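You operate a simulated robot arm through the tools that you are given. There is no shell and no other tool. Be economical: measure what you need, move in short steps, check, and stop when the job is done.

You run a simulated two-armed robot. Do the job below in one go: nothing can be reset, and whatever is moved stays where it is left.

Task
Hold the prop arm still and slide its tab out.
Fine: put the arm in the blue box and close the box lid. Where these are worked on the way, their far stop is far enough and under half their travel is too little: box lid.

Only the result counts: the job must be done as asked and must still hold three seconds after the hand-in. Knocking over, shifting, dropping, spilling or breaking anything else fails it. Lids that push on must go on centred and level and be pressed home; caps that screw on are set level and turned clockwise until they are tight.

Robot
Two 7-joint arms with two-finger parallel grippers on one trunk, on a base that drives. Base frame: it is fixed to the floor where the robot stands at the start and does not move with it; the origin is under the middle of the robot, x ahead of it, y to its left, z up; the surface under the hand at the start is at about z = 800. Lengths are in mm, angles in degrees, forces in N, time in s.
The left shoulder is at the start at [70, 134, 1176], the right one opposite. With the tool pointing down near the work surface each hand reaches from about 100 to 640 mm from the robot's upright axis, wherever it stands, measured 20 degrees to its own side. Places, roughly: blue box [700, 700, 800]; box lid [700, 700, 900]; prop tab [500, 100, 900]. Payload 1.57 kg a hand.
The TCP of each hand is the grasp point between the finger pads, 30 mm short of the fingertips. In the tool frame z runs along the fingers and y along their closing line. The gripper opens to 80 mm. The fingers are 17 mm wide and 12 mm thick; the gripper's body (40 by 82 mm) begins 80 mm behind the TCP.
Orientation is that of the tool frame in the base frame, as [roll, pitch, yaw] about the fixed x, y, z axes, in that order (R = Rz(yaw) Ry(pitch) Rx(roll)). With the fingers straight down and closing along the base's y, the tool's x points along the base's -x, its y along +y and its z along -z.

Tools
- The arms move only by the tool step_arm. It takes "left_steps", "right_steps" or both (then of equal length, played together; a hand with none holds still); each is one flat list of numbers, 6 for each row, row after row: the shift along the tool's x, y, z in mm, then the turn, a rotation vector about the tool's x, y, z in degrees. In form: [dx, dy, dz, wx, wy, wz, dx, dy, dz, wx, wy, wz, ...]. A call has 1 to 20 rows; each row shifts and turns the commanded pose from where the row before left it, along the tool's axes as they then stand. "left_jaw" and "right_jaw" are, for a hand that has rows, the gripper command, from -1 (fully open) to 1 (shut), values between in proportion, set as the call begins (left out, the last holds). Each row takes 0.2 s and may step no farther than 50 mm and 8.6 degrees from the row before; otherwise, or with a gripper value out of range, the whole call is refused. A pose out of reach is approached as far as the arm can. The call stops where the force on the tool passes 40 N (or 10 N more than at its start, if that is more) or the arm is blocked; 0.2 s more then pass. Each finger travels about 153 mm/s and halts on what it meets, pressing with about 23 N; the grip force reading is that of the motor and also rises with nothing between the fingers. The clock runs only during rows and for 0.2 s after the last one: add rows that do not move to give the fingers time. The reply holds the time, the measured pose of the TCP, the force on the tool along the base axes, the opening and the grip force, in the units named above and with some noise, with the torque about the TCP (base axes, N m) and any sound that the robot's microphone picked up.
- Cameras (640 x 400 px; columns grow to the right, rows downward): "scene" is now at [128.9, 37.5, 1404.4]; the picture's right is [0.43, -0.90, 0.00], its down [-0.54, -0.26, -0.80] and it looks along [0.72, 0.34, -0.60] (base axes); focal length 214 px, centre (320, 200). "left" rides on the left gripper at [72, 7, -122] in its tool frame; the picture's right is [-0.09, 1.00, 0.00], its down [-0.84, -0.08, -0.54] and it looks along [-0.54, -0.05, 0.84] (tool axes); focal length 238 px, centre (320, 200). "right" rides on the right gripper at [72, -7, -122] in its tool frame; the picture's right is [0.09, 1.00, 0.00], its down [-0.84, 0.08, -0.54] and it looks along [-0.54, 0.05, 0.84] (tool axes); focal length 238 px, centre (320, 200). There is no depth. A picture from a camera that has moved, and an enlarged one, comes with that camera's place and axes in the base frame and with its lens.
- grab_frame(camera): a new picture of that camera. It takes no simulated time.
- slide_trunk(by): slides the trunk up (or, below 0, down) by that many mm; the arms and the scene camera ride with it, the base frame stays. It gives what a move gives, with no picture.
- base_move(legs): drives the robot by 1 to 6 legs, each [ahead, left, turn to the left] in mm, mm and degrees, along the robot's own axes; the way and the turn of a leg run together, so that a leg with both is an arc; at most 1500 mm and 180 degrees a leg. The arms and the cameras ride along, it lands a little off, and it stops where it bumps. It gives what a move gives.
- head_to(pan, tilt): turns the head with the scene camera to pan (to the left, within 86 degrees either way) and tilt (down, from -29 to 69), counted from straight ahead of the robot. It gives what a move gives.
- inspect(camera, box): a new picture of the part [left, top, right, bottom] of that camera's present view, enlarged. It takes no simulated time.
- finish_job(): hands the job in; it is judged then, once.

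Work in short steps. Places have to be worked out from the pictures, the camera data and where the tool is seen: move nearer, look again, correct. Check each grasp and each placing, and mend what went wrong. You have 120 turns and 92 pictures in all, those below and enlarged ones among them. Open the grippers and draw the arms clear of the work before you hand the job in, unless the task says otherwise; then end with one line.

The tools are called after "Emit:" as name(argument=value, ...) on one line, values as JSON. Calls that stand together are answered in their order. step_arm: Moves the arms, as the interface text tells. Its arguments: {"type":"object","properties":{"left_steps":{"type":"array","items":{"type":"number"}},"left_jaw":{"type":"number"},"right_steps":{"type":"array","items":{"type":"number"}},"right_jaw":{"type":"number"}},"required":[]} The other tools are called the same way: slide_trunk (by) slides the trunk up or down; base_move (legs) drives the base; head_to (pan, tilt) turns the head that bears the scene camera; grab_frame (camera) takes a picture; inspect (camera, box) takes an enlarged picture of a part of a camera's view; finish_job () hands the job in.

At the start:

```text
time_s: 0.0
left_eef_pos: [363.3, 402.7, 1195.4]
left_tool_rot: [180.0, -0.1, -179.9]
left_force: [0.1, -1.3, 0.0]
left_wrist_torque: [-0.01, 0.0, 0.01]
left_opening: 80.2
left_finger_force: 0.1
right_eef_pos: [383.5, 64.7, 1282.7]
right_tool_rot: [179.9, 0.0, 180.0]
right_force: [-0.4, 0.4, -0.1]
right_wrist_torque: [-0.01, -0.02, 0.04]
right_opening: 80.1
right_finger_force: 0.1
trunk travel left (down, up): [-750.0, 190.0]
robot x, y, heading: [-1.2, -1.3, -0.1]
head pan, tilt: [25.5, 36.6]
```

scene: 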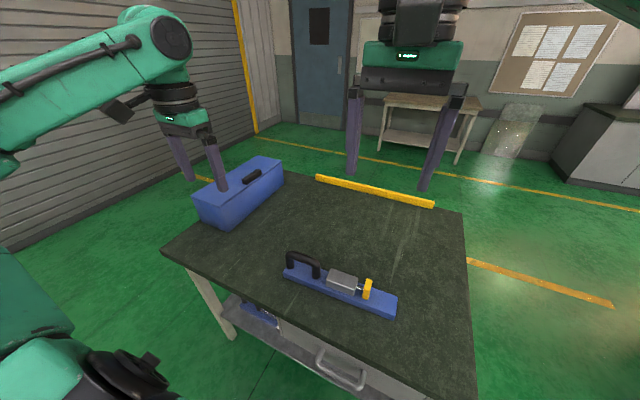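
right: 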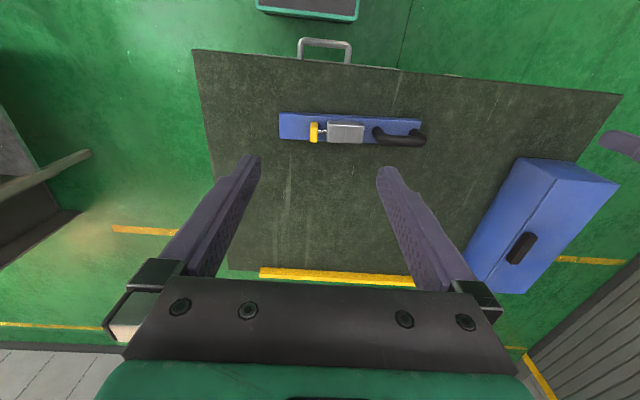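
left: 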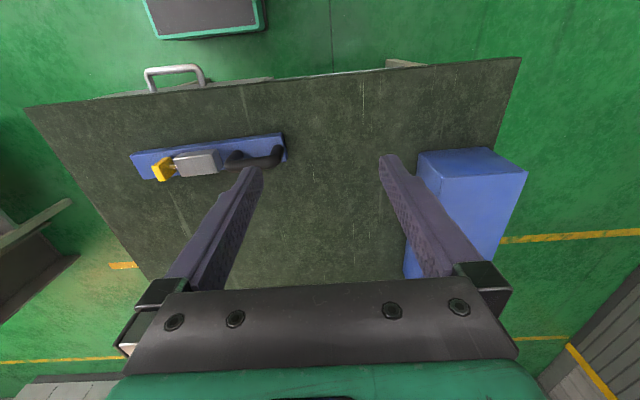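

I'll look closely at the prop and the box first.

Emit:
inspect(camera="scene", box=[260, 230, 420, 330])

Emit:
inspect(camera="scene", box=[160, 140, 320, 240])

Emit:
inspect(camera="right", box=[260, 90, 440, 202])

```text
4.00 times, centred on (340, 280) of scene
camera zoom: at [128.9, 37.5, 1404.4], right [0.43, -0.9, 0.0], down [-0.54, -0.26, -0.8], along [0.72, 0.34, -0.6], focal length 858 px, centre (240, -120)
```

zoom: 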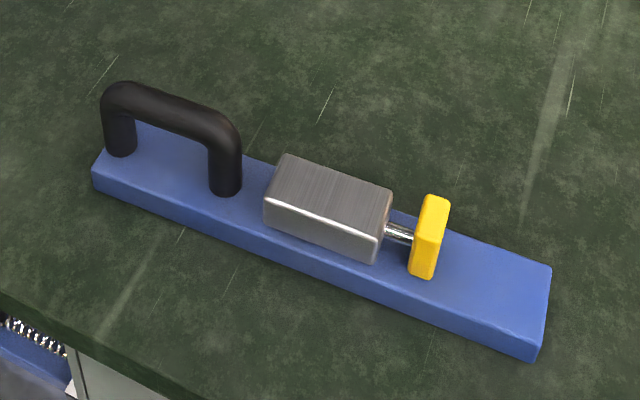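

```text
4.00 times, centred on (240, 190) of scene
camera zoom: at [128.9, 37.5, 1404.4], right [0.43, -0.9, 0.0], down [-0.54, -0.26, -0.8], along [0.72, 0.34, -0.6], focal length 858 px, centre (640, 240)
```

zoom: 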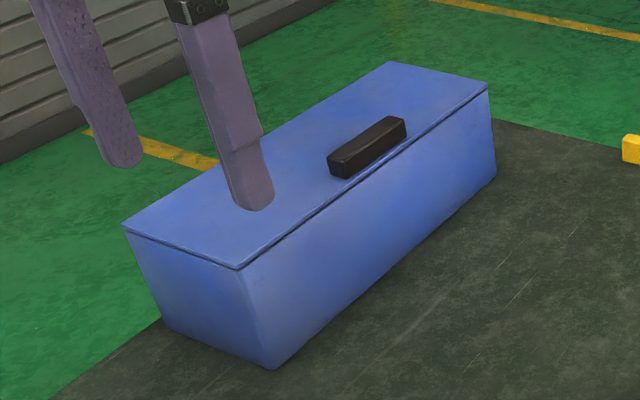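

```text
3.56 times, centred on (350, 146) of right
camera zoom: at [312.1, 58.8, 1404.1], right [-0.09, 1.0, 0.0], down [0.84, 0.08, 0.54], along [0.54, 0.05, -0.84], focal length 848 px, centre (213, 392)
```

zoom: 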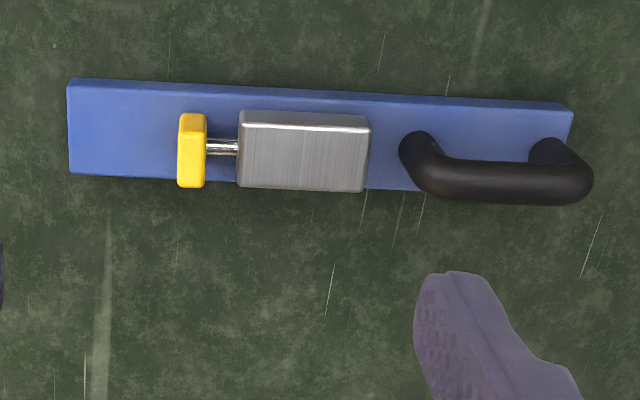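

The box is shut, with its hinge at the far (+y) side, so it will have to be opened later. The prop bar lies along y, with the tab near (480, 60). I'll lower the right hand over the tab for a closer look.

Emit:
step_arm(right_steps=[-12, 0, 35, 0, 0, 0, -12, 0, 35, 0, 0, 0, -12, 0, 35, 0, 0, 0, -12, 0, 35, 0, 0, 0, -12, 0, 35, 0, 0, 0, -12, 0, 35, 0, 0, 0, -12, 0, 35, 0, 0, 0, 0, 0, 35, 0, 0, 0])

Emit:
grab_frame(camera="right")

Emit:
grab_frame(camera="scene")

```text
time_s: 1.8
left_eef_pos: [362.2, 403.7, 1195.0]
left_tool_rot: [-179.9, 0.0, -179.8]
left_force: [0.2, -0.4, 0.0]
left_wrist_torque: [-0.03, 0.02, -0.01]
left_opening: 79.9
left_finger_force: 0.0
right_eef_pos: [469.3, 65.9, 1001.4]
right_tool_rot: [179.9, 0.1, 180.0]
right_force: [0.1, -0.1, 0.5]
right_wrist_torque: [0.02, 0.0, -0.01]
right_opening: 79.9
right_finger_force: 0.1
trunk travel left (down, up): [-750.0, 190.0]
robot x, y, heading: [-0.2, -1.5, 0.0]
head pan, tilt: [25.5, 36.6]
```

```text
85 pictures are left
camera right: at [396.7, 58.3, 1122.9], right [-0.09, 1.0, 0.0], down [0.84, 0.08, 0.54], along [0.54, 0.05, -0.84], focal length 238 px, centre (320, 200)
```

right: 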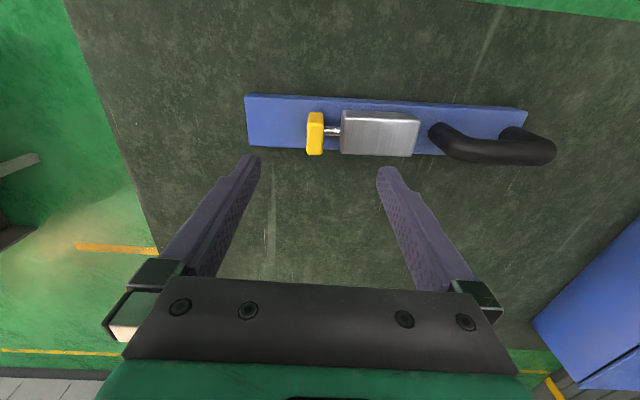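

```text
84 pictures are left
camera scene: at [129.3, 37.3, 1404.4], right [0.43, -0.9, 0.0], down [-0.54, -0.26, -0.8], along [0.72, 0.35, -0.6], focal length 214 px, centre (320, 200)
```

scene: 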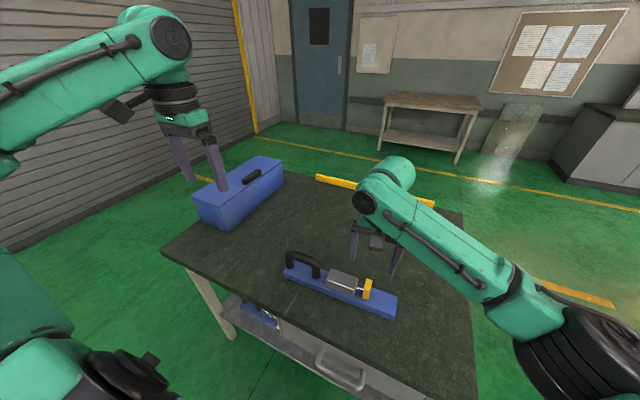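

I'll enlarge this view to get accurate prop geometry.

Emit:
inspect(camera="right", box=[236, 80, 396, 180])

Emit:
inspect(camera="right", box=[400, 80, 560, 180])

Emit:
inspect(camera="scene", box=[270, 230, 410, 318])

```text
4.00 times, centred on (316, 130) of right
camera zoom: at [396.7, 58.3, 1122.9], right [-0.09, 1.0, 0.0], down [0.84, 0.08, 0.54], along [0.54, 0.05, -0.84], focal length 953 px, centre (336, 480)
```

zoom: 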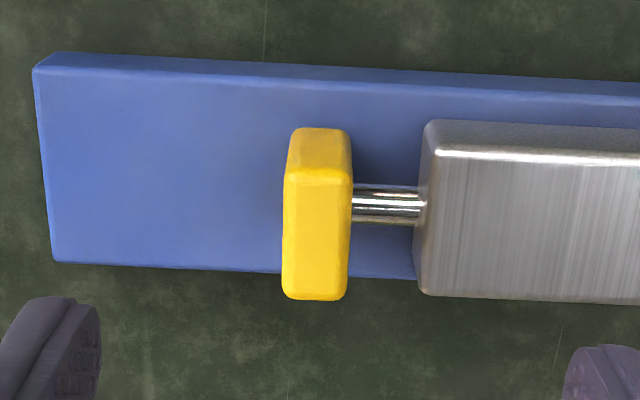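

```text
4.00 times, centred on (480, 130) of right
camera zoom: at [396.7, 58.3, 1122.9], right [-0.09, 1.0, 0.0], down [0.84, 0.08, 0.54], along [0.54, 0.05, -0.84], focal length 953 px, centre (-320, 480)
```

zoom: 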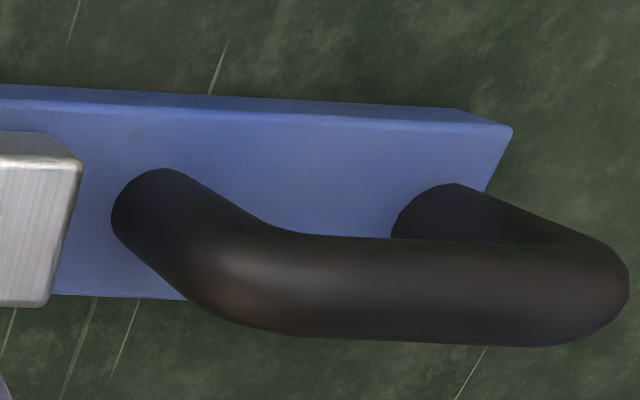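

```text
4.55 times, centred on (340, 274) of scene
camera zoom: at [129.3, 37.3, 1404.4], right [0.43, -0.9, 0.0], down [-0.54, -0.26, -0.8], along [0.72, 0.35, -0.6], focal length 975 px, centre (229, -136)
```

zoom: 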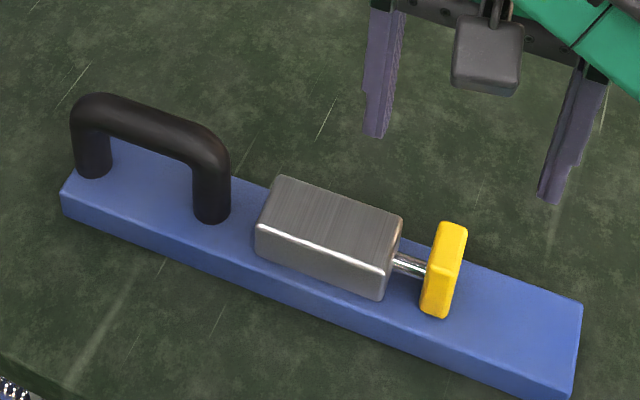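

Measured geometry: the bar top is at z≈830 and the bar is turned about 2.5°. The tab spans x 461–491 at y≈61, with its top at about 885. The handle bar is near (469, 257, 890). I'll turn both hands about −87° so the fingers close across the bar.

Emit:
step_arm(left_steps=[0, 0, 0, 0, 0, 7.95, 0, 0, 0, 0, 0, 7.95, 0, 0, 0, 0, 0, 7.95, 0, 0, 0, 0, 0, 7.95, 0, 0, 0, 0, 0, 7.95, 0, 0, 0, 0, 0, 7.95, 0, 0, 0, 0, 0, 7.95, 0, 0, 0, 0, 0, 7.95, 0, 0, 0, 0, 0, 7.95, 0, 0, 0, 0, 0, 7.95, 0, 0, 0, 0, 0, 7.95], right_steps=[0, 0, 0, 0, 0, 7.95, 0, 0, 0, 0, 0, 7.95, 0, 0, 0, 0, 0, 7.95, 0, 0, 0, 0, 0, 7.95, 0, 0, 0, 0, 0, 7.95, 0, 0, 0, 0, 0, 7.95, 0, 0, 0, 0, 0, 7.95, 0, 0, 0, 0, 0, 7.95, 0, 0, 0, 0, 0, 7.95, 0, 0, 0, 0, 0, 7.95, 0, 0, 0, 0, 0, 7.95])

```text
time_s: 4.2
left_eef_pos: [363.9, 403.8, 1193.2]
left_tool_rot: [-180.0, 0.0, 92.5]
left_force: [0.5, -0.1, 0.1]
left_wrist_torque: [0.0, 0.01, -0.01]
left_opening: 80.0
left_finger_force: 0.0
right_eef_pos: [467.9, 66.6, 1001.3]
right_tool_rot: [-180.0, -0.1, 92.4]
right_force: [-1.3, 1.0, -0.7]
right_wrist_torque: [0.03, -0.01, -0.03]
right_opening: 80.1
right_finger_force: 0.1
trunk travel left (down, up): [-750.0, 190.0]
robot x, y, heading: [-0.3, 0.7, 0.1]
head pan, tilt: [25.5, 36.6]
```

Both hands turned as planned. I'll move the left hand above the handle, centre the right over the tab, and look.

Emit:
step_arm(left_steps=[-25.2, 16.4, 32.2, 0, 0, 0, -25.2, 16.4, 32.2, 0, 0, 0, -25.2, 16.4, 32.2, 0, 0, 0, -25.2, 16.4, 32.2, 0, 0, 0, -25.2, 16.4, 32.2, 0, 0, 0, -25.2, 16.4, 32.2, 0, 0, 0], right_steps=[-1, 1.3, 5, 0, 0, 0, -1, 1.3, 5, 0, 0, 0, -1, 1.3, 5, 0, 0, 0, -1, 1.3, 5, 0, 0, 0, -1, 1.3, 5, 0, 0, 0, -1, 1.3, 5, 0, 0, 0])

Emit:
grab_frame(camera="left")

Emit:
grab_frame(camera="right")

```text
time_s: 5.6
left_eef_pos: [470.2, 255.8, 1000.7]
left_tool_rot: [-179.9, 0.0, 92.7]
left_force: [0.8, -0.6, 1.0]
left_wrist_torque: [0.05, 0.0, -0.01]
left_opening: 80.1
left_finger_force: 0.0
right_eef_pos: [479.2, 59.3, 971.5]
right_tool_rot: [-179.9, -0.1, 92.5]
right_force: [0.1, -0.2, 0.1]
right_wrist_torque: [0.0, 0.01, 0.03]
right_opening: 80.0
right_finger_force: 0.0
trunk travel left (down, up): [-750.0, 190.0]
robot x, y, heading: [0.9, 3.9, -0.0]
head pan, tilt: [25.5, 36.6]
```

```text
80 pictures are left
camera left: at [471.6, 327.7, 1123.8], right [1.0, -0.05, 0.0], down [-0.04, -0.84, 0.54], along [-0.03, -0.54, -0.84], focal length 238 px, centre (320, 200)
```

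left: 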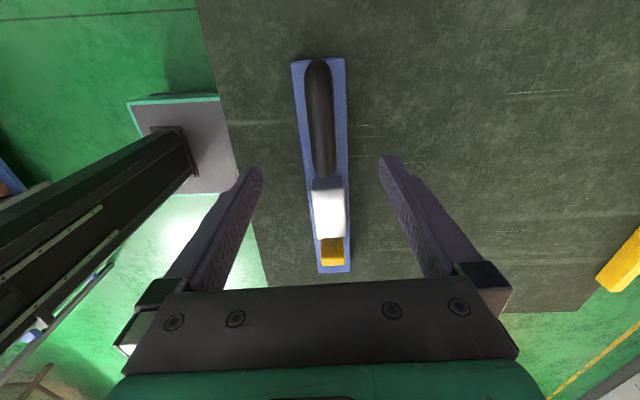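

```text
79 pictures are left
camera right: at [467.8, 130.1, 1093.2], right [0.99, 0.14, 0.0], down [0.12, -0.83, 0.54], along [0.07, -0.54, -0.84], focal length 238 px, centre (320, 200)
```

right: 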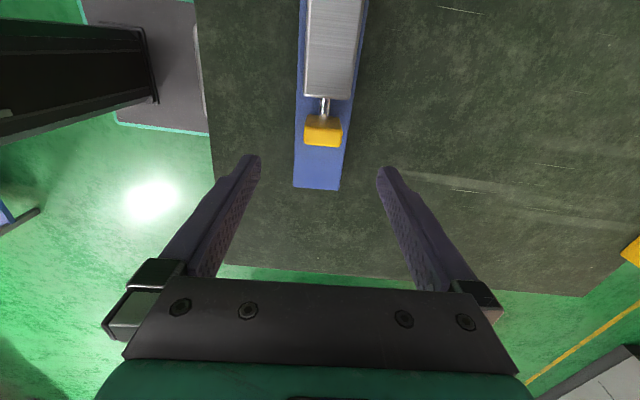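

The views put the handle centre at about (468, 262) and the tab at x≈479, y≈60. I'll lower the left hand onto the handle and close it.

Emit:
step_arm(left_steps=[2, -0.5, 36, 0, 0, 0, 2, -0.5, 36, 0, 0, 0, 2, -0.5, 20, 0, 0, 0, 0, 0, 16, 0, 0, 0])

Emit:
grab_frame(camera="left")

```text
time_s: 6.6
left_eef_pos: [467.9, 263.3, 894.1]
left_tool_rot: [-180.0, 0.0, 92.7]
left_force: [1.0, -0.1, -0.1]
left_wrist_torque: [0.0, 0.04, 0.01]
left_opening: 80.1
left_finger_force: 0.1
right_eef_pos: [476.6, 59.2, 972.3]
right_tool_rot: [180.0, -0.1, 92.6]
right_force: [0.1, 0.1, 0.4]
right_wrist_torque: [0.02, 0.01, 0.02]
right_opening: 79.9
right_finger_force: 0.1
trunk travel left (down, up): [-750.0, 190.0]
robot x, y, heading: [0.1, -0.6, 0.1]
head pan, tilt: [25.5, 36.6]
```

```text
78 pictures are left
camera left: at [468.8, 335.6, 1016.8], right [1.0, -0.05, 0.0], down [-0.04, -0.84, 0.54], along [-0.02, -0.54, -0.84], focal length 238 px, centre (320, 200)
```

left: 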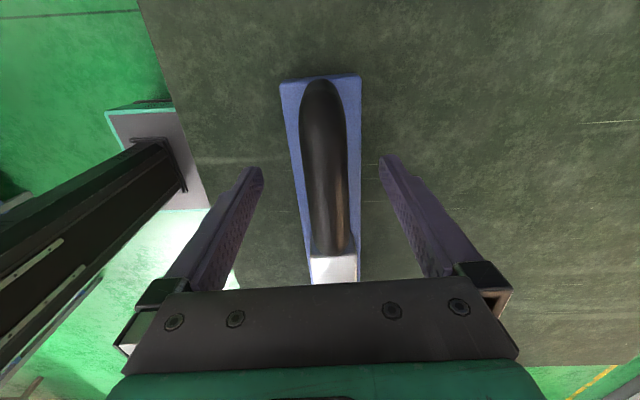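

The handle sits centred between the fingers at the right height. I'll close the left jaw.

Emit:
step_arm(left_steps=[0, 0, 2, 0, 0, 0, 0, 0, 0, 0, 0, 0, 0, 0, 0, 0, 0, 0, 0, 0, 0, 0, 0, 0], left_jaw=1)

```text
time_s: 7.6
left_eef_pos: [466.6, 261.8, 892.3]
left_tool_rot: [179.9, 0.0, 92.6]
left_force: [3.7, 4.0, 7.6]
left_wrist_torque: [0.31, 0.0, 0.29]
left_opening: 25.7
left_finger_force: 22.7
right_eef_pos: [475.3, 59.3, 972.7]
right_tool_rot: [-179.9, -0.1, 92.6]
right_force: [1.2, 0.1, 0.1]
right_wrist_torque: [-0.01, 0.02, -0.01]
right_opening: 79.9
right_finger_force: 0.1
trunk travel left (down, up): [-750.0, 190.0]
robot x, y, heading: [-2.0, -1.0, -0.0]
head pan, tilt: [25.5, 36.6]
```

The handle is gripped at 25.7 mm. I'll lower the right hand over the tab in two stages.

Emit:
step_arm(right_steps=[0, 0, 40, 0, 0, 0, 0, 0, 30, 0, 0, 0, 0, 0, 15, 0, 0, 0])

Emit:
grab_frame(camera="right")

Emit:
inspect(camera="scene", box=[270, 210, 430, 310])

```text
time_s: 8.4
left_eef_pos: [467.2, 262.4, 891.8]
left_tool_rot: [179.9, 0.0, 92.6]
left_force: [4.7, 4.6, 10.6]
left_wrist_torque: [0.25, 0.03, 0.15]
left_opening: 25.5
left_finger_force: 23.3
right_eef_pos: [474.3, 60.5, 885.9]
right_tool_rot: [179.9, 0.1, 92.6]
right_force: [-0.1, -0.9, 0.3]
right_wrist_torque: [0.02, -0.01, -0.02]
right_opening: 80.1
right_finger_force: 0.1
trunk travel left (down, up): [-750.0, 190.0]
robot x, y, heading: [1.3, 0.2, -0.2]
head pan, tilt: [25.5, 36.6]
```

```text
77 pictures are left
camera right: at [465.4, 133.0, 1008.2], right [0.99, 0.14, 0.0], down [0.11, -0.83, 0.54], along [0.08, -0.54, -0.84], focal length 238 px, centre (320, 200)
```

right: 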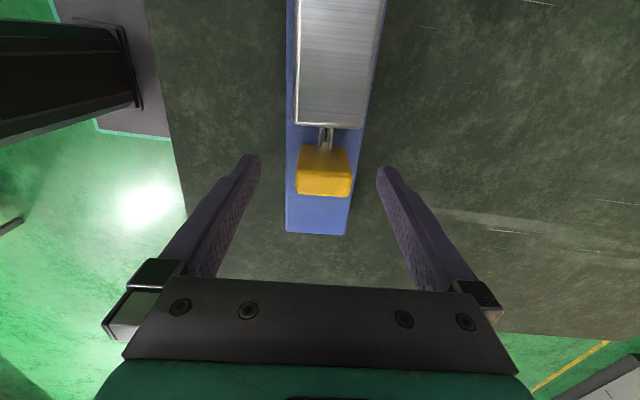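

```text
4.00 times, centred on (350, 260) of scene
camera zoom: at [128.5, 37.7, 1404.5], right [0.43, -0.9, 0.0], down [-0.54, -0.26, -0.8], along [0.73, 0.34, -0.6], focal length 858 px, centre (200, -40)
```

zoom: 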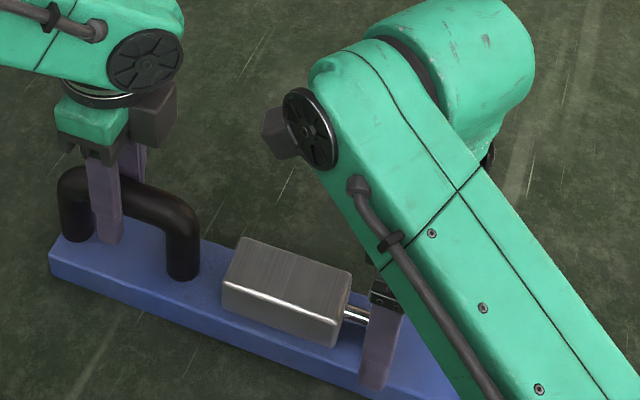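

The tab centre is at about (477, 64). I'll shift by 3 mm, go down to about 873 and close on it.

Emit:
step_arm(right_steps=[3, 2.5, 6, 0, 0, 0, 0, 0, 7, 0, 0, 0, 0, 0, 0, 0, 0, 0])

Emit:
step_arm(right_steps=[0, 0, 0, 0, 0, 0, 0, 0, 0, 0, 0, 0, 0, 0, 0, 0, 0, 0], right_jaw=1)

Emit:
grab_frame(camera="right")

```text
time_s: 9.2
left_eef_pos: [466.5, 262.8, 891.4]
left_tool_rot: [179.9, -0.1, 92.7]
left_force: [6.1, 4.9, 13.2]
left_wrist_torque: [-0.01, -0.07, 0.19]
left_opening: 25.9
left_finger_force: 23.1
right_eef_pos: [478.4, 62.8, 874.3]
right_tool_rot: [179.9, -0.1, 92.7]
right_force: [-0.2, 0.3, -0.6]
right_wrist_torque: [0.0, 0.0, -0.01]
right_opening: 79.8
right_finger_force: 0.1
trunk travel left (down, up): [-750.0, 190.0]
robot x, y, heading: [-2.6, 1.8, 0.1]
head pan, tilt: [25.5, 36.6]
```

```text
time_s: 10.0
left_eef_pos: [466.2, 262.1, 891.5]
left_tool_rot: [179.8, 0.0, 92.6]
left_force: [9.9, 3.6, 9.8]
left_wrist_torque: [-0.1, -0.03, 0.29]
left_opening: 25.7
left_finger_force: 23.2
right_eef_pos: [478.1, 63.7, 874.8]
right_tool_rot: [-180.0, -0.1, 92.6]
right_force: [-5.5, -1.5, 0.5]
right_wrist_torque: [-0.15, 0.07, 0.37]
right_opening: 35.9
right_finger_force: 22.9
trunk travel left (down, up): [-750.0, 190.0]
robot x, y, heading: [-0.3, 0.3, 0.1]
head pan, tilt: [25.5, 36.6]
```

```text
75 pictures are left
camera right: at [468.0, 135.4, 995.8], right [0.99, 0.14, 0.0], down [0.12, -0.83, 0.54], along [0.07, -0.54, -0.84], focal length 238 px, centre (320, 200)
```

right: 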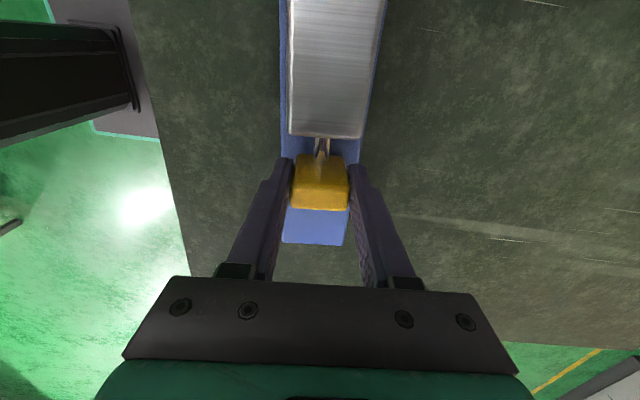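

The tab is held at 35.9 mm. I'll pull it slowly along the bar toward the tail (tool −x).

Emit:
step_arm(right_steps=[-4, 0, 0, 0, 0, 0, -4, 0, 0, 0, 0, 0, -4, 0, 0, 0, 0, 0, -4, 0, 0, 0, 0, 0])

Emit:
grab_frame(camera="right")

```text
time_s: 11.0
left_eef_pos: [465.9, 260.5, 890.5]
left_tool_rot: [179.9, 0.0, 92.6]
left_force: [4.0, 0.3, 11.8]
left_wrist_torque: [-0.54, -0.09, 0.31]
left_opening: 25.6
left_finger_force: 22.8
right_eef_pos: [477.6, 46.5, 875.0]
right_tool_rot: [-180.0, 0.0, 92.6]
right_force: [-4.3, 2.0, 1.1]
right_wrist_torque: [0.54, 0.03, 0.43]
right_opening: 35.5
right_finger_force: 22.9
trunk travel left (down, up): [-750.0, 190.0]
robot x, y, heading: [4.5, 0.9, -0.2]
head pan, tilt: [25.5, 36.6]
```

```text
74 pictures are left
camera right: at [469.0, 117.9, 996.1], right [0.99, 0.14, 0.0], down [0.11, -0.83, 0.54], along [0.07, -0.54, -0.84], focal length 238 px, centre (320, 200)
```

right: 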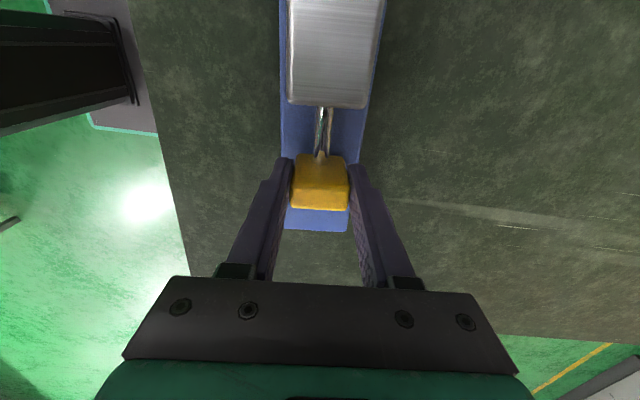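

The tab slides with the fingers and little force. I'll keep pulling.

Emit:
step_arm(right_steps=[-4, 0, 0, 0, 0, 0, -4, 0, 0, 0, 0, 0, -4, 0, 0, 0, 0, 0, -4, 0, 0, 0, 0, 0, -4, 0, 0, 0, 0, 0])

Emit:
grab_frame(camera="right")

```text
time_s: 12.2
left_eef_pos: [465.7, 262.3, 892.6]
left_tool_rot: [-180.0, 0.1, 92.7]
left_force: [2.2, -1.1, 8.2]
left_wrist_torque: [-0.56, -0.07, 0.13]
left_opening: 25.7
left_finger_force: 23.1
right_eef_pos: [480.6, 26.4, 875.0]
right_tool_rot: [180.0, -0.2, 92.6]
right_force: [-2.1, 1.4, 0.8]
right_wrist_torque: [0.73, 0.09, 0.24]
right_opening: 35.7
right_finger_force: 22.9
trunk travel left (down, up): [-750.0, 190.0]
robot x, y, heading: [2.3, 0.1, -0.0]
head pan, tilt: [25.5, 36.6]
```

```text
73 pictures are left
camera right: at [470.0, 97.9, 996.1], right [0.99, 0.14, 0.0], down [0.11, -0.83, 0.54], along [0.07, -0.53, -0.84], focal length 238 px, centre (320, 200)
```

right: 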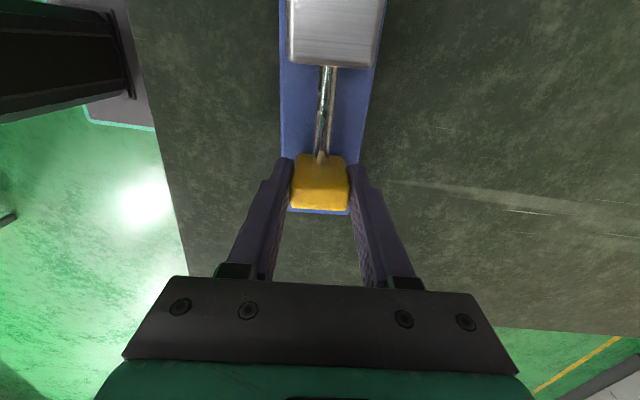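

The tab is out about 37 mm with no stop yet, so I'll continue.

Emit:
step_arm(right_steps=[-4, 0, 0, 0, 0, 0, -4, 0, 0, 0, 0, 0, -4, 0, 0, 0, 0, 0, -4, 0, 0, 0, 0, 0])

Emit:
grab_frame(camera="right")

```text
time_s: 13.2
left_eef_pos: [466.5, 261.2, 891.2]
left_tool_rot: [179.8, 0.2, 92.6]
left_force: [5.7, -13.9, 2.9]
left_wrist_torque: [0.29, 0.07, 0.39]
left_opening: 25.9
left_finger_force: 22.8
right_eef_pos: [481.9, 6.9, 874.6]
right_tool_rot: [179.8, 0.2, 92.3]
right_force: [-5.9, 15.3, 1.7]
right_wrist_torque: [0.31, 0.25, 0.38]
right_opening: 35.4
right_finger_force: 23.0
trunk travel left (down, up): [-750.0, 190.0]
robot x, y, heading: [2.6, -0.5, -0.0]
head pan, tilt: [25.5, 36.6]
```

```text
72 pictures are left
camera right: at [472.3, 79.6, 995.3], right [0.99, 0.13, 0.0], down [0.11, -0.83, 0.55], along [0.07, -0.54, -0.84], focal length 238 px, centre (320, 200)
```

right: 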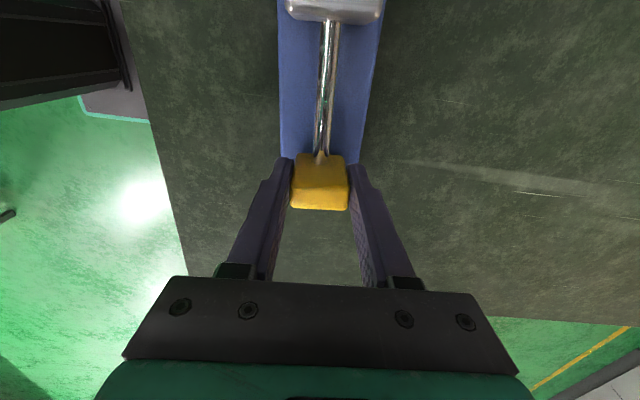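

Reaction jumped to 15 N, so the tab has reached its far stop, about 57 mm out. I'll ease off slightly, open the right hand and lift it.

Emit:
step_arm(right_steps=[0, 0, 0, 0, 0, 0, 0, 0, 0, 0, 0, 0, 0, 0, 0, 0, 0, 0], right_jaw=-1)

Emit:
step_arm(right_steps=[0, 0, -30, 0, 0, 0, 0, 0, -40, 0, 0, 0, 0, 0, -40, 0, 0, 0])

Emit:
grab_frame(camera="right")

```text
time_s: 14.0
left_eef_pos: [465.9, 262.5, 891.7]
left_tool_rot: [180.0, -0.1, 92.7]
left_force: [-0.7, 1.4, 3.6]
left_wrist_torque: [0.66, 0.08, 0.33]
left_opening: 25.9
left_finger_force: 23.4
right_eef_pos: [483.2, 5.9, 874.1]
right_tool_rot: [179.9, 0.4, 92.1]
right_force: [1.0, -0.7, -0.9]
right_wrist_torque: [-0.01, -0.04, -0.01]
right_opening: 79.9
right_finger_force: 0.2
trunk travel left (down, up): [-750.0, 190.0]
robot x, y, heading: [-1.0, -1.9, -0.2]
head pan, tilt: [25.5, 36.6]
```

```text
time_s: 14.8
left_eef_pos: [466.0, 261.9, 891.3]
left_tool_rot: [-180.0, 0.0, 92.6]
left_force: [-0.5, 2.0, -0.1]
left_wrist_torque: [-0.65, -0.08, -0.07]
left_opening: 26.2
left_finger_force: 23.3
right_eef_pos: [504.5, 20.9, 965.8]
right_tool_rot: [179.6, 0.0, 92.3]
right_force: [-1.3, 0.5, -0.2]
right_wrist_torque: [0.0, -0.06, -0.02]
right_opening: 80.2
right_finger_force: 0.1
right hand out of reach, approached as far as the arm can: row 1, 2
trunk travel left (down, up): [-750.0, 190.0]
robot x, y, heading: [2.0, 0.0, 0.0]
head pan, tilt: [25.5, 36.6]
```

```text
71 pictures are left
camera right: at [495.2, 90.9, 1088.0], right [0.99, 0.13, 0.01], down [0.11, -0.83, 0.54], along [0.08, -0.54, -0.84], focal length 238 px, centre (320, 200)
```

right: 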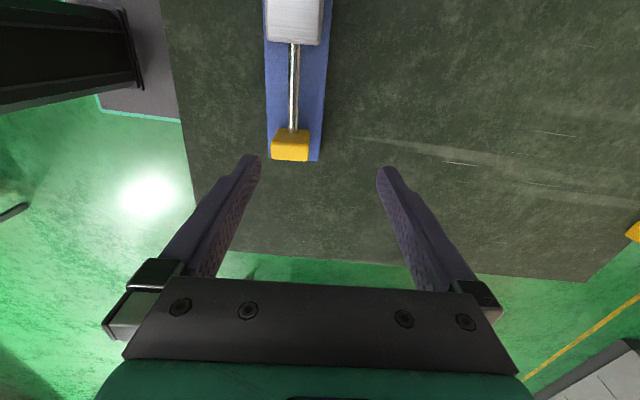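

The tab stays out. I'll release the handle, raise the left hand, and then look down at the base-to-table clearance before driving.

Emit:
step_arm(left_steps=[0, 0, 0, 0, 0, 0, 0, 0, 0, 0, 0, 0, 0, 0, 0, 0, 0, 0], left_jaw=-1)

Emit:
step_arm(left_steps=[0, 0, -30, 0, 0, 0, 0, 0, -45, 0, 0, 0, 0, 0, -45, 0, 0, 0, 0, 0, -45, 0, 0, 0])

Emit:
head_to(pan=0, tilt=69)

Emit:
grab_frame(camera="scene")

```text
time_s: 15.6
left_eef_pos: [466.0, 262.5, 890.3]
left_tool_rot: [180.0, 0.0, 92.6]
left_force: [-0.1, -0.2, 1.0]
left_wrist_torque: [0.05, -0.03, 0.03]
left_opening: 79.9
left_finger_force: 0.1
right_eef_pos: [505.0, 20.0, 966.1]
right_tool_rot: [179.9, 0.0, 92.6]
right_force: [0.4, -0.1, 0.5]
right_wrist_torque: [0.0, -0.02, 0.02]
right_opening: 79.7
right_finger_force: 0.0
trunk travel left (down, up): [-750.0, 190.0]
robot x, y, heading: [-2.7, -0.8, -0.0]
head pan, tilt: [25.5, 36.6]
```

```text
time_s: 16.6
left_eef_pos: [464.0, 263.3, 1056.8]
left_tool_rot: [-180.0, 0.0, 92.6]
left_force: [-0.6, 0.3, -1.0]
left_wrist_torque: [-0.01, -0.02, 0.01]
left_opening: 79.9
left_finger_force: 0.1
right_eef_pos: [503.8, 19.5, 965.6]
right_tool_rot: [179.9, -0.1, 92.5]
right_force: [-0.8, -0.6, 0.2]
right_wrist_torque: [-0.03, 0.02, 0.02]
right_opening: 80.0
right_finger_force: 0.0
trunk travel left (down, up): [-750.0, 190.0]
robot x, y, heading: [3.6, -0.1, 0.3]
head pan, tilt: [25.5, 36.6]
```

```text
time_s: 17.6
left_eef_pos: [464.9, 262.1, 1054.5]
left_tool_rot: [180.0, -0.1, 92.5]
left_force: [-0.4, 0.3, -0.2]
left_wrist_torque: [0.01, -0.01, 0.0]
left_opening: 79.7
left_finger_force: 0.0
right_eef_pos: [504.2, 19.8, 965.0]
right_tool_rot: [-180.0, -0.1, 92.6]
right_force: [0.2, -0.1, 0.5]
right_wrist_torque: [0.0, 0.0, -0.04]
right_opening: 80.0
right_finger_force: 0.1
trunk travel left (down, up): [-750.0, 190.0]
robot x, y, heading: [2.5, 3.1, -0.1]
head pan, tilt: [0.0, 68.8]
```

```text
70 pictures are left
camera scene: at [106.3, 0.1, 1363.2], right [0.0, -1.0, 0.0], down [-0.93, 0.0, -0.36], along [0.36, 0.0, -0.93], focal length 214 px, centre (320, 200)
```

scene: 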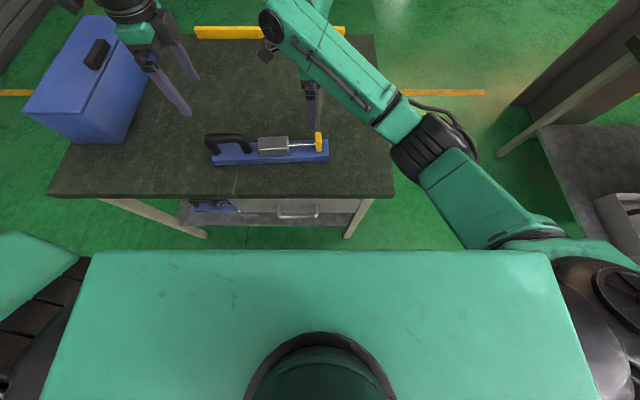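

The table spans about x 333–1030, y −213 to 781. The base looks low, with its front near x≈75, so there is room to advance to about x=150. Before driving I'll turn both hands back and raise them, drawing the right hand in.

Emit:
step_arm(left_steps=[0, 0, -14, 0, 0, -7.95, 0, 0, -14, 0, 0, -7.95, 0, 0, -14, 0, 0, -7.95, 0, 0, -14, 0, 0, -7.95, 0, 0, -14, 0, 0, -7.95, 0, 0, -14, 0, 0, -7.95, 0, 0, -14, 0, 0, -7.95, 0, 0, -14, 0, 0, -7.95, 0, 0, -14, 0, 0, -7.95, 0, 0, -14, 0, 0, -7.95, 0, 0, -14, 0, 0, -7.95, 0, 0, 0, 0, 0, 0, 0, 0, 0, 0, 0, 0, 0, 0, 0, 0, 0, 0, 0, 0, 0, 0, 0, 0, 0, 0, 0, 0, 0, 0], right_steps=[0, 0, -20, 0, 0, -7.95, 0, 0, -20, 0, 0, -7.95, 0, 0, -20, 0, 0, -7.95, 0, 0, -20, 0, 0, -7.95, 0, 0, -20, 0, 0, -7.95, 0, 0, -20, 0, 0, -7.95, 0, 0, -20, 0, 0, -7.95, 0, 0, -20, 0, 0, -7.95, 0, 0, -20, 0, 0, -7.95, 0, 0, -20, 0, 0, -7.95, 0, 0, -20, 0, 0, -7.95, 30, -35, 0, 0, 0, 0, 30, -35, 0, 0, 0, 0, 30, -35, 0, 0, 0, 0, 30, -35, 0, 0, 0, 0, 30, -35, 0, 0, 0, 0])

```text
time_s: 21.0
left_eef_pos: [464.1, 260.0, 1211.3]
left_tool_rot: [179.8, 0.1, -180.0]
left_force: [-0.1, -0.5, 0.2]
left_wrist_torque: [0.0, -0.03, 0.03]
left_opening: 80.2
left_finger_force: 0.0
right_eef_pos: [351.7, -157.8, 1184.5]
right_tool_rot: [179.8, 0.1, -179.9]
right_force: [-0.2, -0.3, -0.5]
right_wrist_torque: [-0.02, -0.03, 0.01]
right_opening: 80.0
right_finger_force: 0.1
trunk travel left (down, up): [-750.0, 190.0]
robot x, y, heading: [0.7, 0.6, -0.1]
head pan, tilt: [0.0, 68.8]
```

Hands are clear. I'll drive left 600 mm, then ahead 100 mm, and look at the box.

Emit:
base_move(legs=[[0, 600, 0], [100, 0, 0]])

Emit:
head_to(pan=5, tilt=45)

Emit:
grab_frame(camera="scene")

Emit:
grab_frame(camera="left")

```text
time_s: 25.1
left_eef_pos: [561.5, 862.7, 1210.7]
left_tool_rot: [-179.9, 0.2, -179.7]
left_force: [-0.8, -0.1, 0.9]
left_wrist_torque: [0.0, 0.0, 0.0]
left_opening: 80.1
left_finger_force: 0.1
right_eef_pos: [451.8, 444.0, 1184.9]
right_tool_rot: [180.0, 0.2, -179.7]
right_force: [0.6, -0.1, 0.7]
right_wrist_torque: [0.05, -0.06, -0.01]
right_opening: 79.9
right_finger_force: 0.1
trunk travel left (down, up): [-750.0, 190.0]
robot x, y, heading: [99.2, 597.2, 0.3]
head pan, tilt: [0.0, 68.8]
```

```text
time_s: 26.0
left_eef_pos: [564.8, 863.1, 1210.8]
left_tool_rot: [-179.9, 0.0, -179.6]
left_force: [-0.7, 0.4, 0.5]
left_wrist_torque: [-0.02, -0.01, -0.03]
left_opening: 80.0
left_finger_force: 0.0
right_eef_pos: [454.5, 444.5, 1184.0]
right_tool_rot: [179.9, 0.0, -179.7]
right_force: [0.2, 0.4, 0.8]
right_wrist_torque: [-0.04, 0.0, 0.01]
right_opening: 80.0
right_finger_force: 0.0
trunk travel left (down, up): [-750.0, 190.0]
robot x, y, heading: [100.8, 602.8, 0.3]
head pan, tilt: [5.0, 45.0]
```

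```text
69 pictures are left
camera scene: at [230.9, 606.3, 1391.9], right [0.09, -1.0, 0.0], down [-0.71, -0.06, -0.71], along [0.7, 0.06, -0.71], focal length 214 px, centre (320, 200)
```

scene: 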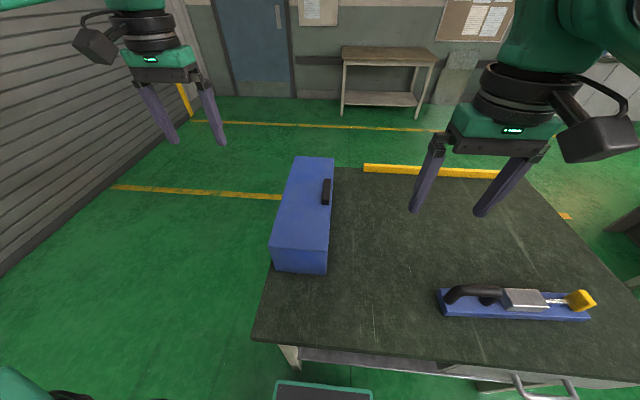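

```text
68 pictures are left
camera left: at [491.5, 869.2, 1332.9], right [0.09, 1.0, 0.0], down [0.84, -0.07, 0.54], along [0.54, -0.05, -0.84], focal length 238 px, centre (320, 200)
```

left: 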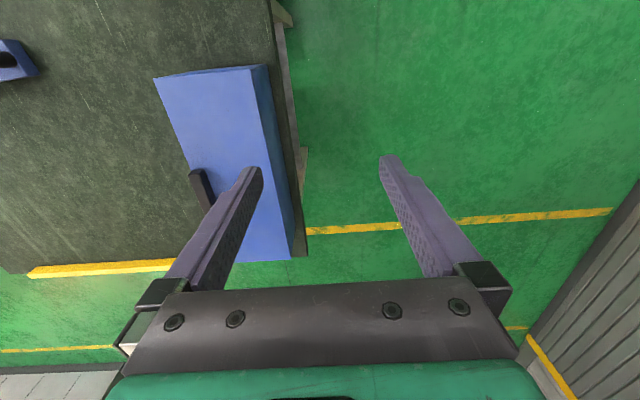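

The robot is at (100, 600) with its base front close to the table edge, so I'll stay at this x. I'll bring the left hand over the lid handle to measure it closely.

Emit:
step_arm(left_steps=[-21, -37, 18, 0, 0, 0, -21, -37, 18, 0, 0, 0, -21, -37, 18, 0, 0, 0, -21, -37, 18, 0, 0, 0, -21, -37, 18, 0, 0, 0, -21, -37, 18, 0, 0, 0])

Emit:
grab_frame(camera="left")

Emit:
inspect(camera="scene", box=[250, 140, 378, 220])

```text
time_s: 27.4
left_eef_pos: [602.1, 724.9, 1095.4]
left_tool_rot: [-179.9, 0.2, -179.6]
left_force: [-0.2, -0.6, -0.7]
left_wrist_torque: [0.01, -0.03, -0.02]
left_opening: 80.0
left_finger_force: 0.0
left hand out of reach, approached as far as the arm can: row 3, 4, 5, 6
right_eef_pos: [453.4, 444.4, 1184.3]
right_tool_rot: [179.8, 0.1, -179.6]
right_force: [-0.4, 0.2, 0.2]
right_wrist_torque: [0.01, 0.0, 0.0]
right_opening: 79.8
right_finger_force: 0.0
trunk travel left (down, up): [-750.0, 190.0]
robot x, y, heading: [98.6, 596.7, 0.4]
head pan, tilt: [5.0, 45.0]
```

```text
67 pictures are left
camera left: at [527.9, 731.5, 1217.6], right [0.09, 1.0, 0.0], down [0.84, -0.07, 0.54], along [0.54, -0.05, -0.84], focal length 238 px, centre (320, 200)
```

left: 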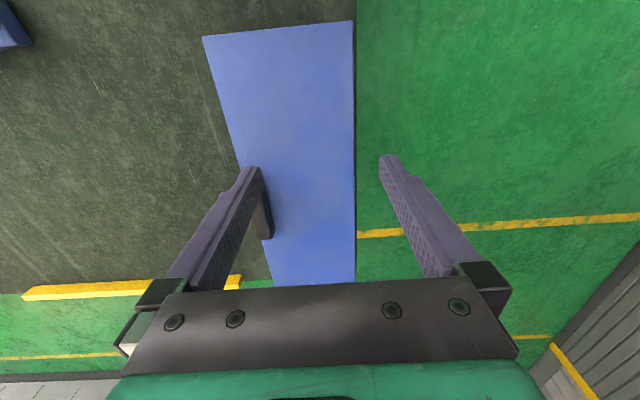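

```text
5.00 times, centred on (314, 180) of scene
camera zoom: at [229.4, 606.7, 1392.2], right [0.09, -1.0, 0.0], down [-0.7, -0.07, -0.71], along [0.7, 0.06, -0.71], focal length 1072 px, centre (350, 300)
```

zoom: 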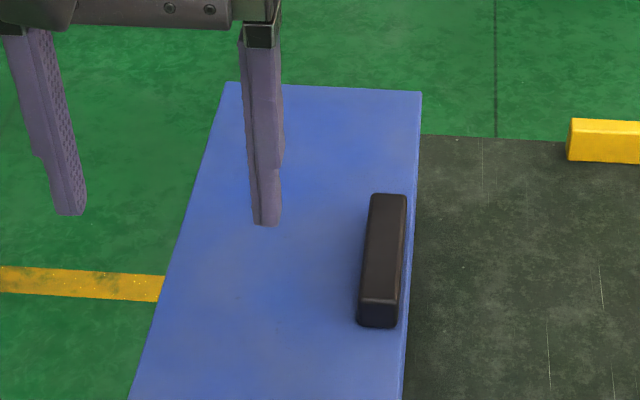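

From here the hand tops out about 520 mm away at that height, and the lid swings toward +y. So I'll open the lid from the free floor on the left, facing −y. First I'll raise the trunk, then drive around.

Emit:
slide_trunk(by=60)

Emit:
base_move(legs=[[-150, 0, 0], [0, 700, 0], [610, 0, 0], [0, 0, -90]])

Emit:
head_to(pan=10, tilt=45)

Emit:
grab_frame(camera="scene")

```text
time_s: 28.4
left_eef_pos: [602.3, 724.6, 1155.0]
left_tool_rot: [-179.9, 0.1, -179.6]
left_force: [-0.5, -0.2, -0.8]
left_wrist_torque: [0.01, -0.03, -0.03]
left_opening: 80.2
left_finger_force: 0.1
right_eef_pos: [454.7, 444.0, 1244.3]
right_tool_rot: [179.9, 0.0, -179.7]
right_force: [0.8, 0.1, -0.2]
right_wrist_torque: [0.03, 0.0, 0.02]
right_opening: 79.7
right_finger_force: 0.1
trunk travel left (down, up): [-810.0, 130.0]
robot x, y, heading: [99.7, 599.6, 0.4]
head pan, tilt: [5.0, 45.0]
```

```text
time_s: 40.0
left_eef_pos: [697.6, 794.6, 1154.1]
left_tool_rot: [-179.9, 0.1, 90.7]
left_force: [0.5, -0.3, -0.1]
left_wrist_torque: [0.02, 0.0, 0.0]
left_opening: 79.8
left_finger_force: 0.1
right_eef_pos: [416.7, 940.3, 1243.8]
right_tool_rot: [179.9, 0.1, 90.7]
right_force: [-0.3, -0.3, 0.0]
right_wrist_torque: [0.0, 0.01, -0.01]
right_opening: 80.2
right_finger_force: 0.0
trunk travel left (down, up): [-810.0, 130.0]
robot x, y, heading: [568.9, 1295.4, -89.4]
head pan, tilt: [5.0, 45.0]
```

```text
time_s: 40.7
left_eef_pos: [697.9, 794.9, 1154.9]
left_tool_rot: [-179.9, 0.1, 90.7]
left_force: [-0.2, -0.4, 0.8]
left_wrist_torque: [0.01, 0.0, -0.02]
left_opening: 79.8
left_finger_force: 0.0
right_eef_pos: [417.4, 940.4, 1245.8]
right_tool_rot: [179.9, 0.1, 90.7]
right_force: [0.5, -0.2, 0.6]
right_wrist_torque: [-0.03, -0.01, -0.02]
right_opening: 80.0
right_finger_force: 0.0
trunk travel left (down, up): [-810.0, 130.0]
robot x, y, heading: [566.5, 1299.3, -89.6]
head pan, tilt: [10.0, 45.0]
```

```text
65 pictures are left
camera scene: at [584.0, 1166.4, 1452.1], right [-0.98, -0.18, 0.0], down [-0.13, 0.7, -0.71], along [0.13, -0.69, -0.71], focal length 214 px, centre (320, 200)
```

scene: 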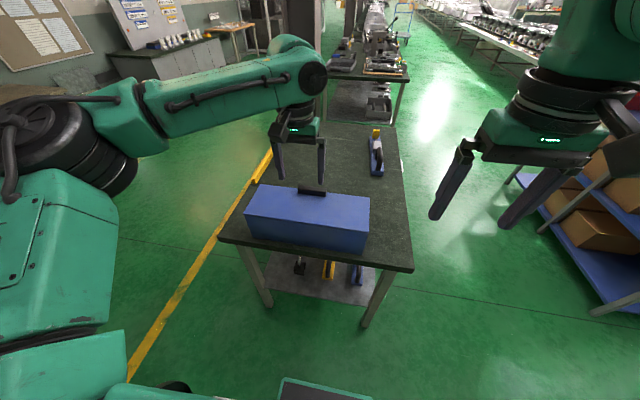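

The left side is clear. I'll drive 90 mm closer and turn the left hand 90° so that it closes along base y.

Emit:
base_move(legs=[[90, 0, -0.5]])

Emit:
step_arm(left_steps=[0, 0, 0, 0, 0, 8.2, 0, 0, 0, 0, 0, 8.2, 0, 0, 0, 0, 0, 8.2, 0, 0, 0, 0, 0, 8.2, 0, 0, 0, 0, 0, 8.2, 0, 0, 0, 0, 0, 8.2, 0, 0, 0, 0, 0, 8.2, 0, 0, 0, 0, 0, 8.2, 0, 0, 0, 0, 0, 8.2, 0, 0, 0, 0, 0, 8.2, 0, 0, 0, 0, 0, 8.2])

Emit:
grab_frame(camera="left")

```text
time_s: 41.8
left_eef_pos: [694.3, 707.2, 1157.3]
left_tool_rot: [-180.0, 0.4, 90.3]
left_force: [0.9, 1.1, 0.8]
left_wrist_torque: [0.0, -0.01, 0.0]
left_opening: 79.8
left_finger_force: 0.0
right_eef_pos: [414.7, 854.1, 1245.8]
right_tool_rot: [179.9, 0.4, 90.1]
right_force: [-0.2, 0.4, 0.3]
right_wrist_torque: [-0.01, 0.01, -0.01]
right_opening: 79.8
right_finger_force: 0.0
trunk travel left (down, up): [-810.0, 130.0]
robot x, y, heading: [569.9, 1206.5, -89.9]
head pan, tilt: [10.0, 45.0]
```

```text
time_s: 44.2
left_eef_pos: [696.0, 703.8, 1154.8]
left_tool_rot: [179.8, 0.0, -0.1]
left_force: [-0.5, -0.2, 0.0]
left_wrist_torque: [-0.01, -0.01, 0.0]
left_opening: 79.8
left_finger_force: 0.1
right_eef_pos: [414.5, 851.5, 1243.9]
right_tool_rot: [179.9, 0.1, 90.2]
right_force: [1.2, 0.9, 0.3]
right_wrist_torque: [0.0, 0.03, 0.01]
right_opening: 80.0
right_finger_force: 0.1
trunk travel left (down, up): [-810.0, 130.0]
robot x, y, heading: [567.2, 1206.3, -89.8]
head pan, tilt: [10.0, 45.0]
```

```text
64 pictures are left
camera left: at [766.1, 696.9, 1277.9], right [-0.09, -1.0, 0.0], down [-0.84, 0.08, 0.54], along [-0.54, 0.05, -0.84], focal length 238 px, centre (320, 200)
```

left: 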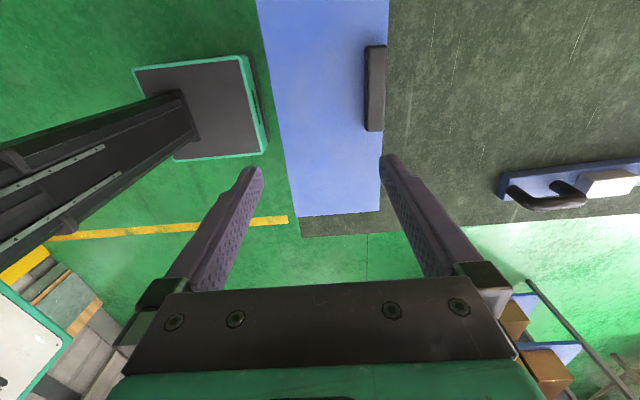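

The handle spans x 663–762 at y≈631, with its top near 950. I'll lower the hand over it to z≈1010 and look again.

Emit:
step_arm(left_steps=[4.3, 17.8, 36, 0, 0, 0, 4.3, 17.8, 36, 0, 0, 0, 4.3, 17.8, 36, 0, 0, 0, 4.3, 17.8, 36, 0, 0, 0])

Emit:
grab_frame(camera="left")

Emit:
inspect(camera="scene", box=[230, 120, 390, 220])

```text
time_s: 45.2
left_eef_pos: [742.7, 678.1, 1022.6]
left_tool_rot: [179.7, 0.2, 0.1]
left_force: [0.2, 0.5, 0.2]
left_wrist_torque: [0.03, 0.04, -0.03]
left_opening: 80.1
left_finger_force: 0.1
left hand out of reach, approached as far as the arm can: row 1, 2, 3, 4
right_eef_pos: [414.9, 850.9, 1244.8]
right_tool_rot: [179.9, 0.1, 90.2]
right_force: [0.2, 0.7, 0.1]
right_wrist_torque: [0.01, 0.02, 0.03]
right_opening: 79.7
right_finger_force: 0.0
trunk travel left (down, up): [-810.0, 130.0]
robot x, y, heading: [569.0, 1205.6, -89.7]
head pan, tilt: [10.0, 45.0]
```

```text
63 pictures are left
camera left: at [813.6, 672.2, 1145.2], right [-0.09, -1.0, 0.01], down [-0.83, 0.08, 0.55], along [-0.54, 0.05, -0.84], focal length 238 px, centre (320, 200)
```

left: 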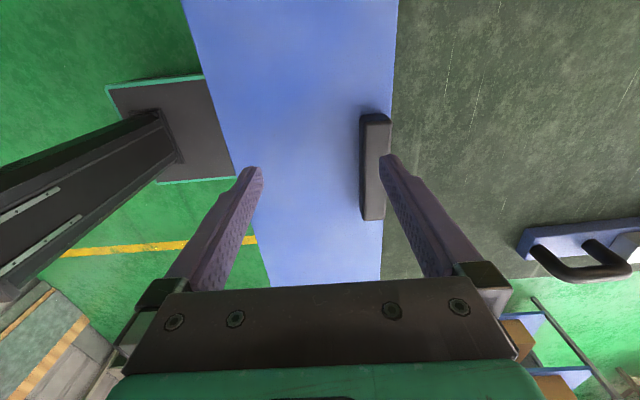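

```text
4.00 times, centred on (310, 170) of scene
camera zoom: at [584.3, 1075.4, 1452.0], right [-0.98, -0.18, 0.0], down [-0.13, 0.7, -0.71], along [0.13, -0.7, -0.71], focal length 858 px, centre (360, 320)
```

zoom: 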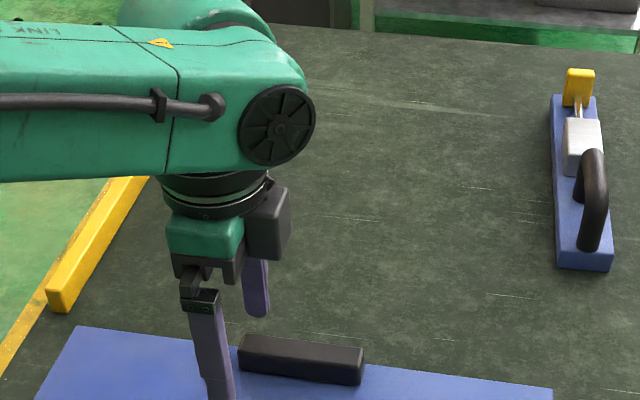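

That yaw hits a reach limit here. I'll drive about 95 mm nearer and bring the hand back relative to the robot, to gain slack.

Emit:
base_move(legs=[[95, 0, 0]])

Emit:
step_arm(left_steps=[-10, -16, 0, 0, 0, 0, -10, -16, 0, 0, 0, 0, -10, -16, 0, 0, 0, 0])

Emit:
grab_frame(camera="left")

```text
time_s: 46.3
left_eef_pos: [742.4, 586.9, 1024.0]
left_tool_rot: [179.6, 0.2, 0.1]
left_force: [-0.6, -0.2, 0.6]
left_wrist_torque: [0.01, -0.03, -0.03]
left_opening: 80.0
left_finger_force: 0.0
right_eef_pos: [414.3, 761.8, 1245.7]
right_tool_rot: [180.0, 0.3, 90.2]
right_force: [0.4, -0.5, -1.8]
right_wrist_torque: [0.0, 0.0, -0.03]
right_opening: 80.0
right_finger_force: 0.0
trunk travel left (down, up): [-810.0, 130.0]
robot x, y, heading: [571.9, 1115.3, -89.9]
head pan, tilt: [10.0, 45.0]
```

```text
time_s: 47.1
left_eef_pos: [711.2, 632.3, 1022.1]
left_tool_rot: [179.9, 0.2, 0.1]
left_force: [-0.5, -0.1, -0.9]
left_wrist_torque: [0.02, -0.02, 0.01]
left_opening: 79.9
left_finger_force: 0.1
right_eef_pos: [414.0, 755.9, 1243.9]
right_tool_rot: [180.0, 0.1, 90.2]
right_force: [0.7, -0.9, 0.1]
right_wrist_torque: [0.03, -0.01, 0.0]
right_opening: 80.0
right_finger_force: 0.0
trunk travel left (down, up): [-810.0, 130.0]
robot x, y, heading: [563.0, 1113.3, -89.8]
head pan, tilt: [10.0, 45.0]
```

```text
61 pictures are left
camera left: at [781.2, 626.1, 1144.9], right [-0.09, -1.0, 0.0], down [-0.84, 0.08, 0.54], along [-0.54, 0.05, -0.84], focal length 238 px, centre (320, 200)
```

left: 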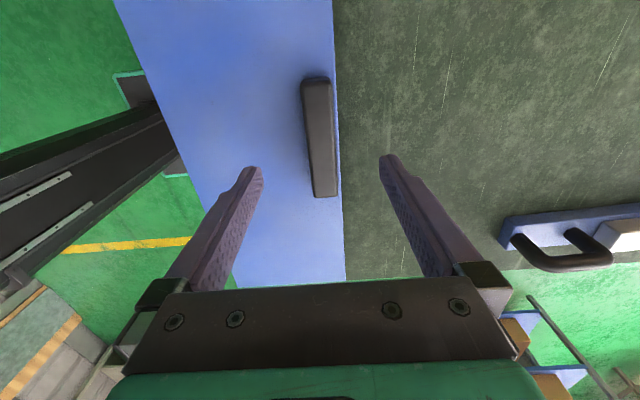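

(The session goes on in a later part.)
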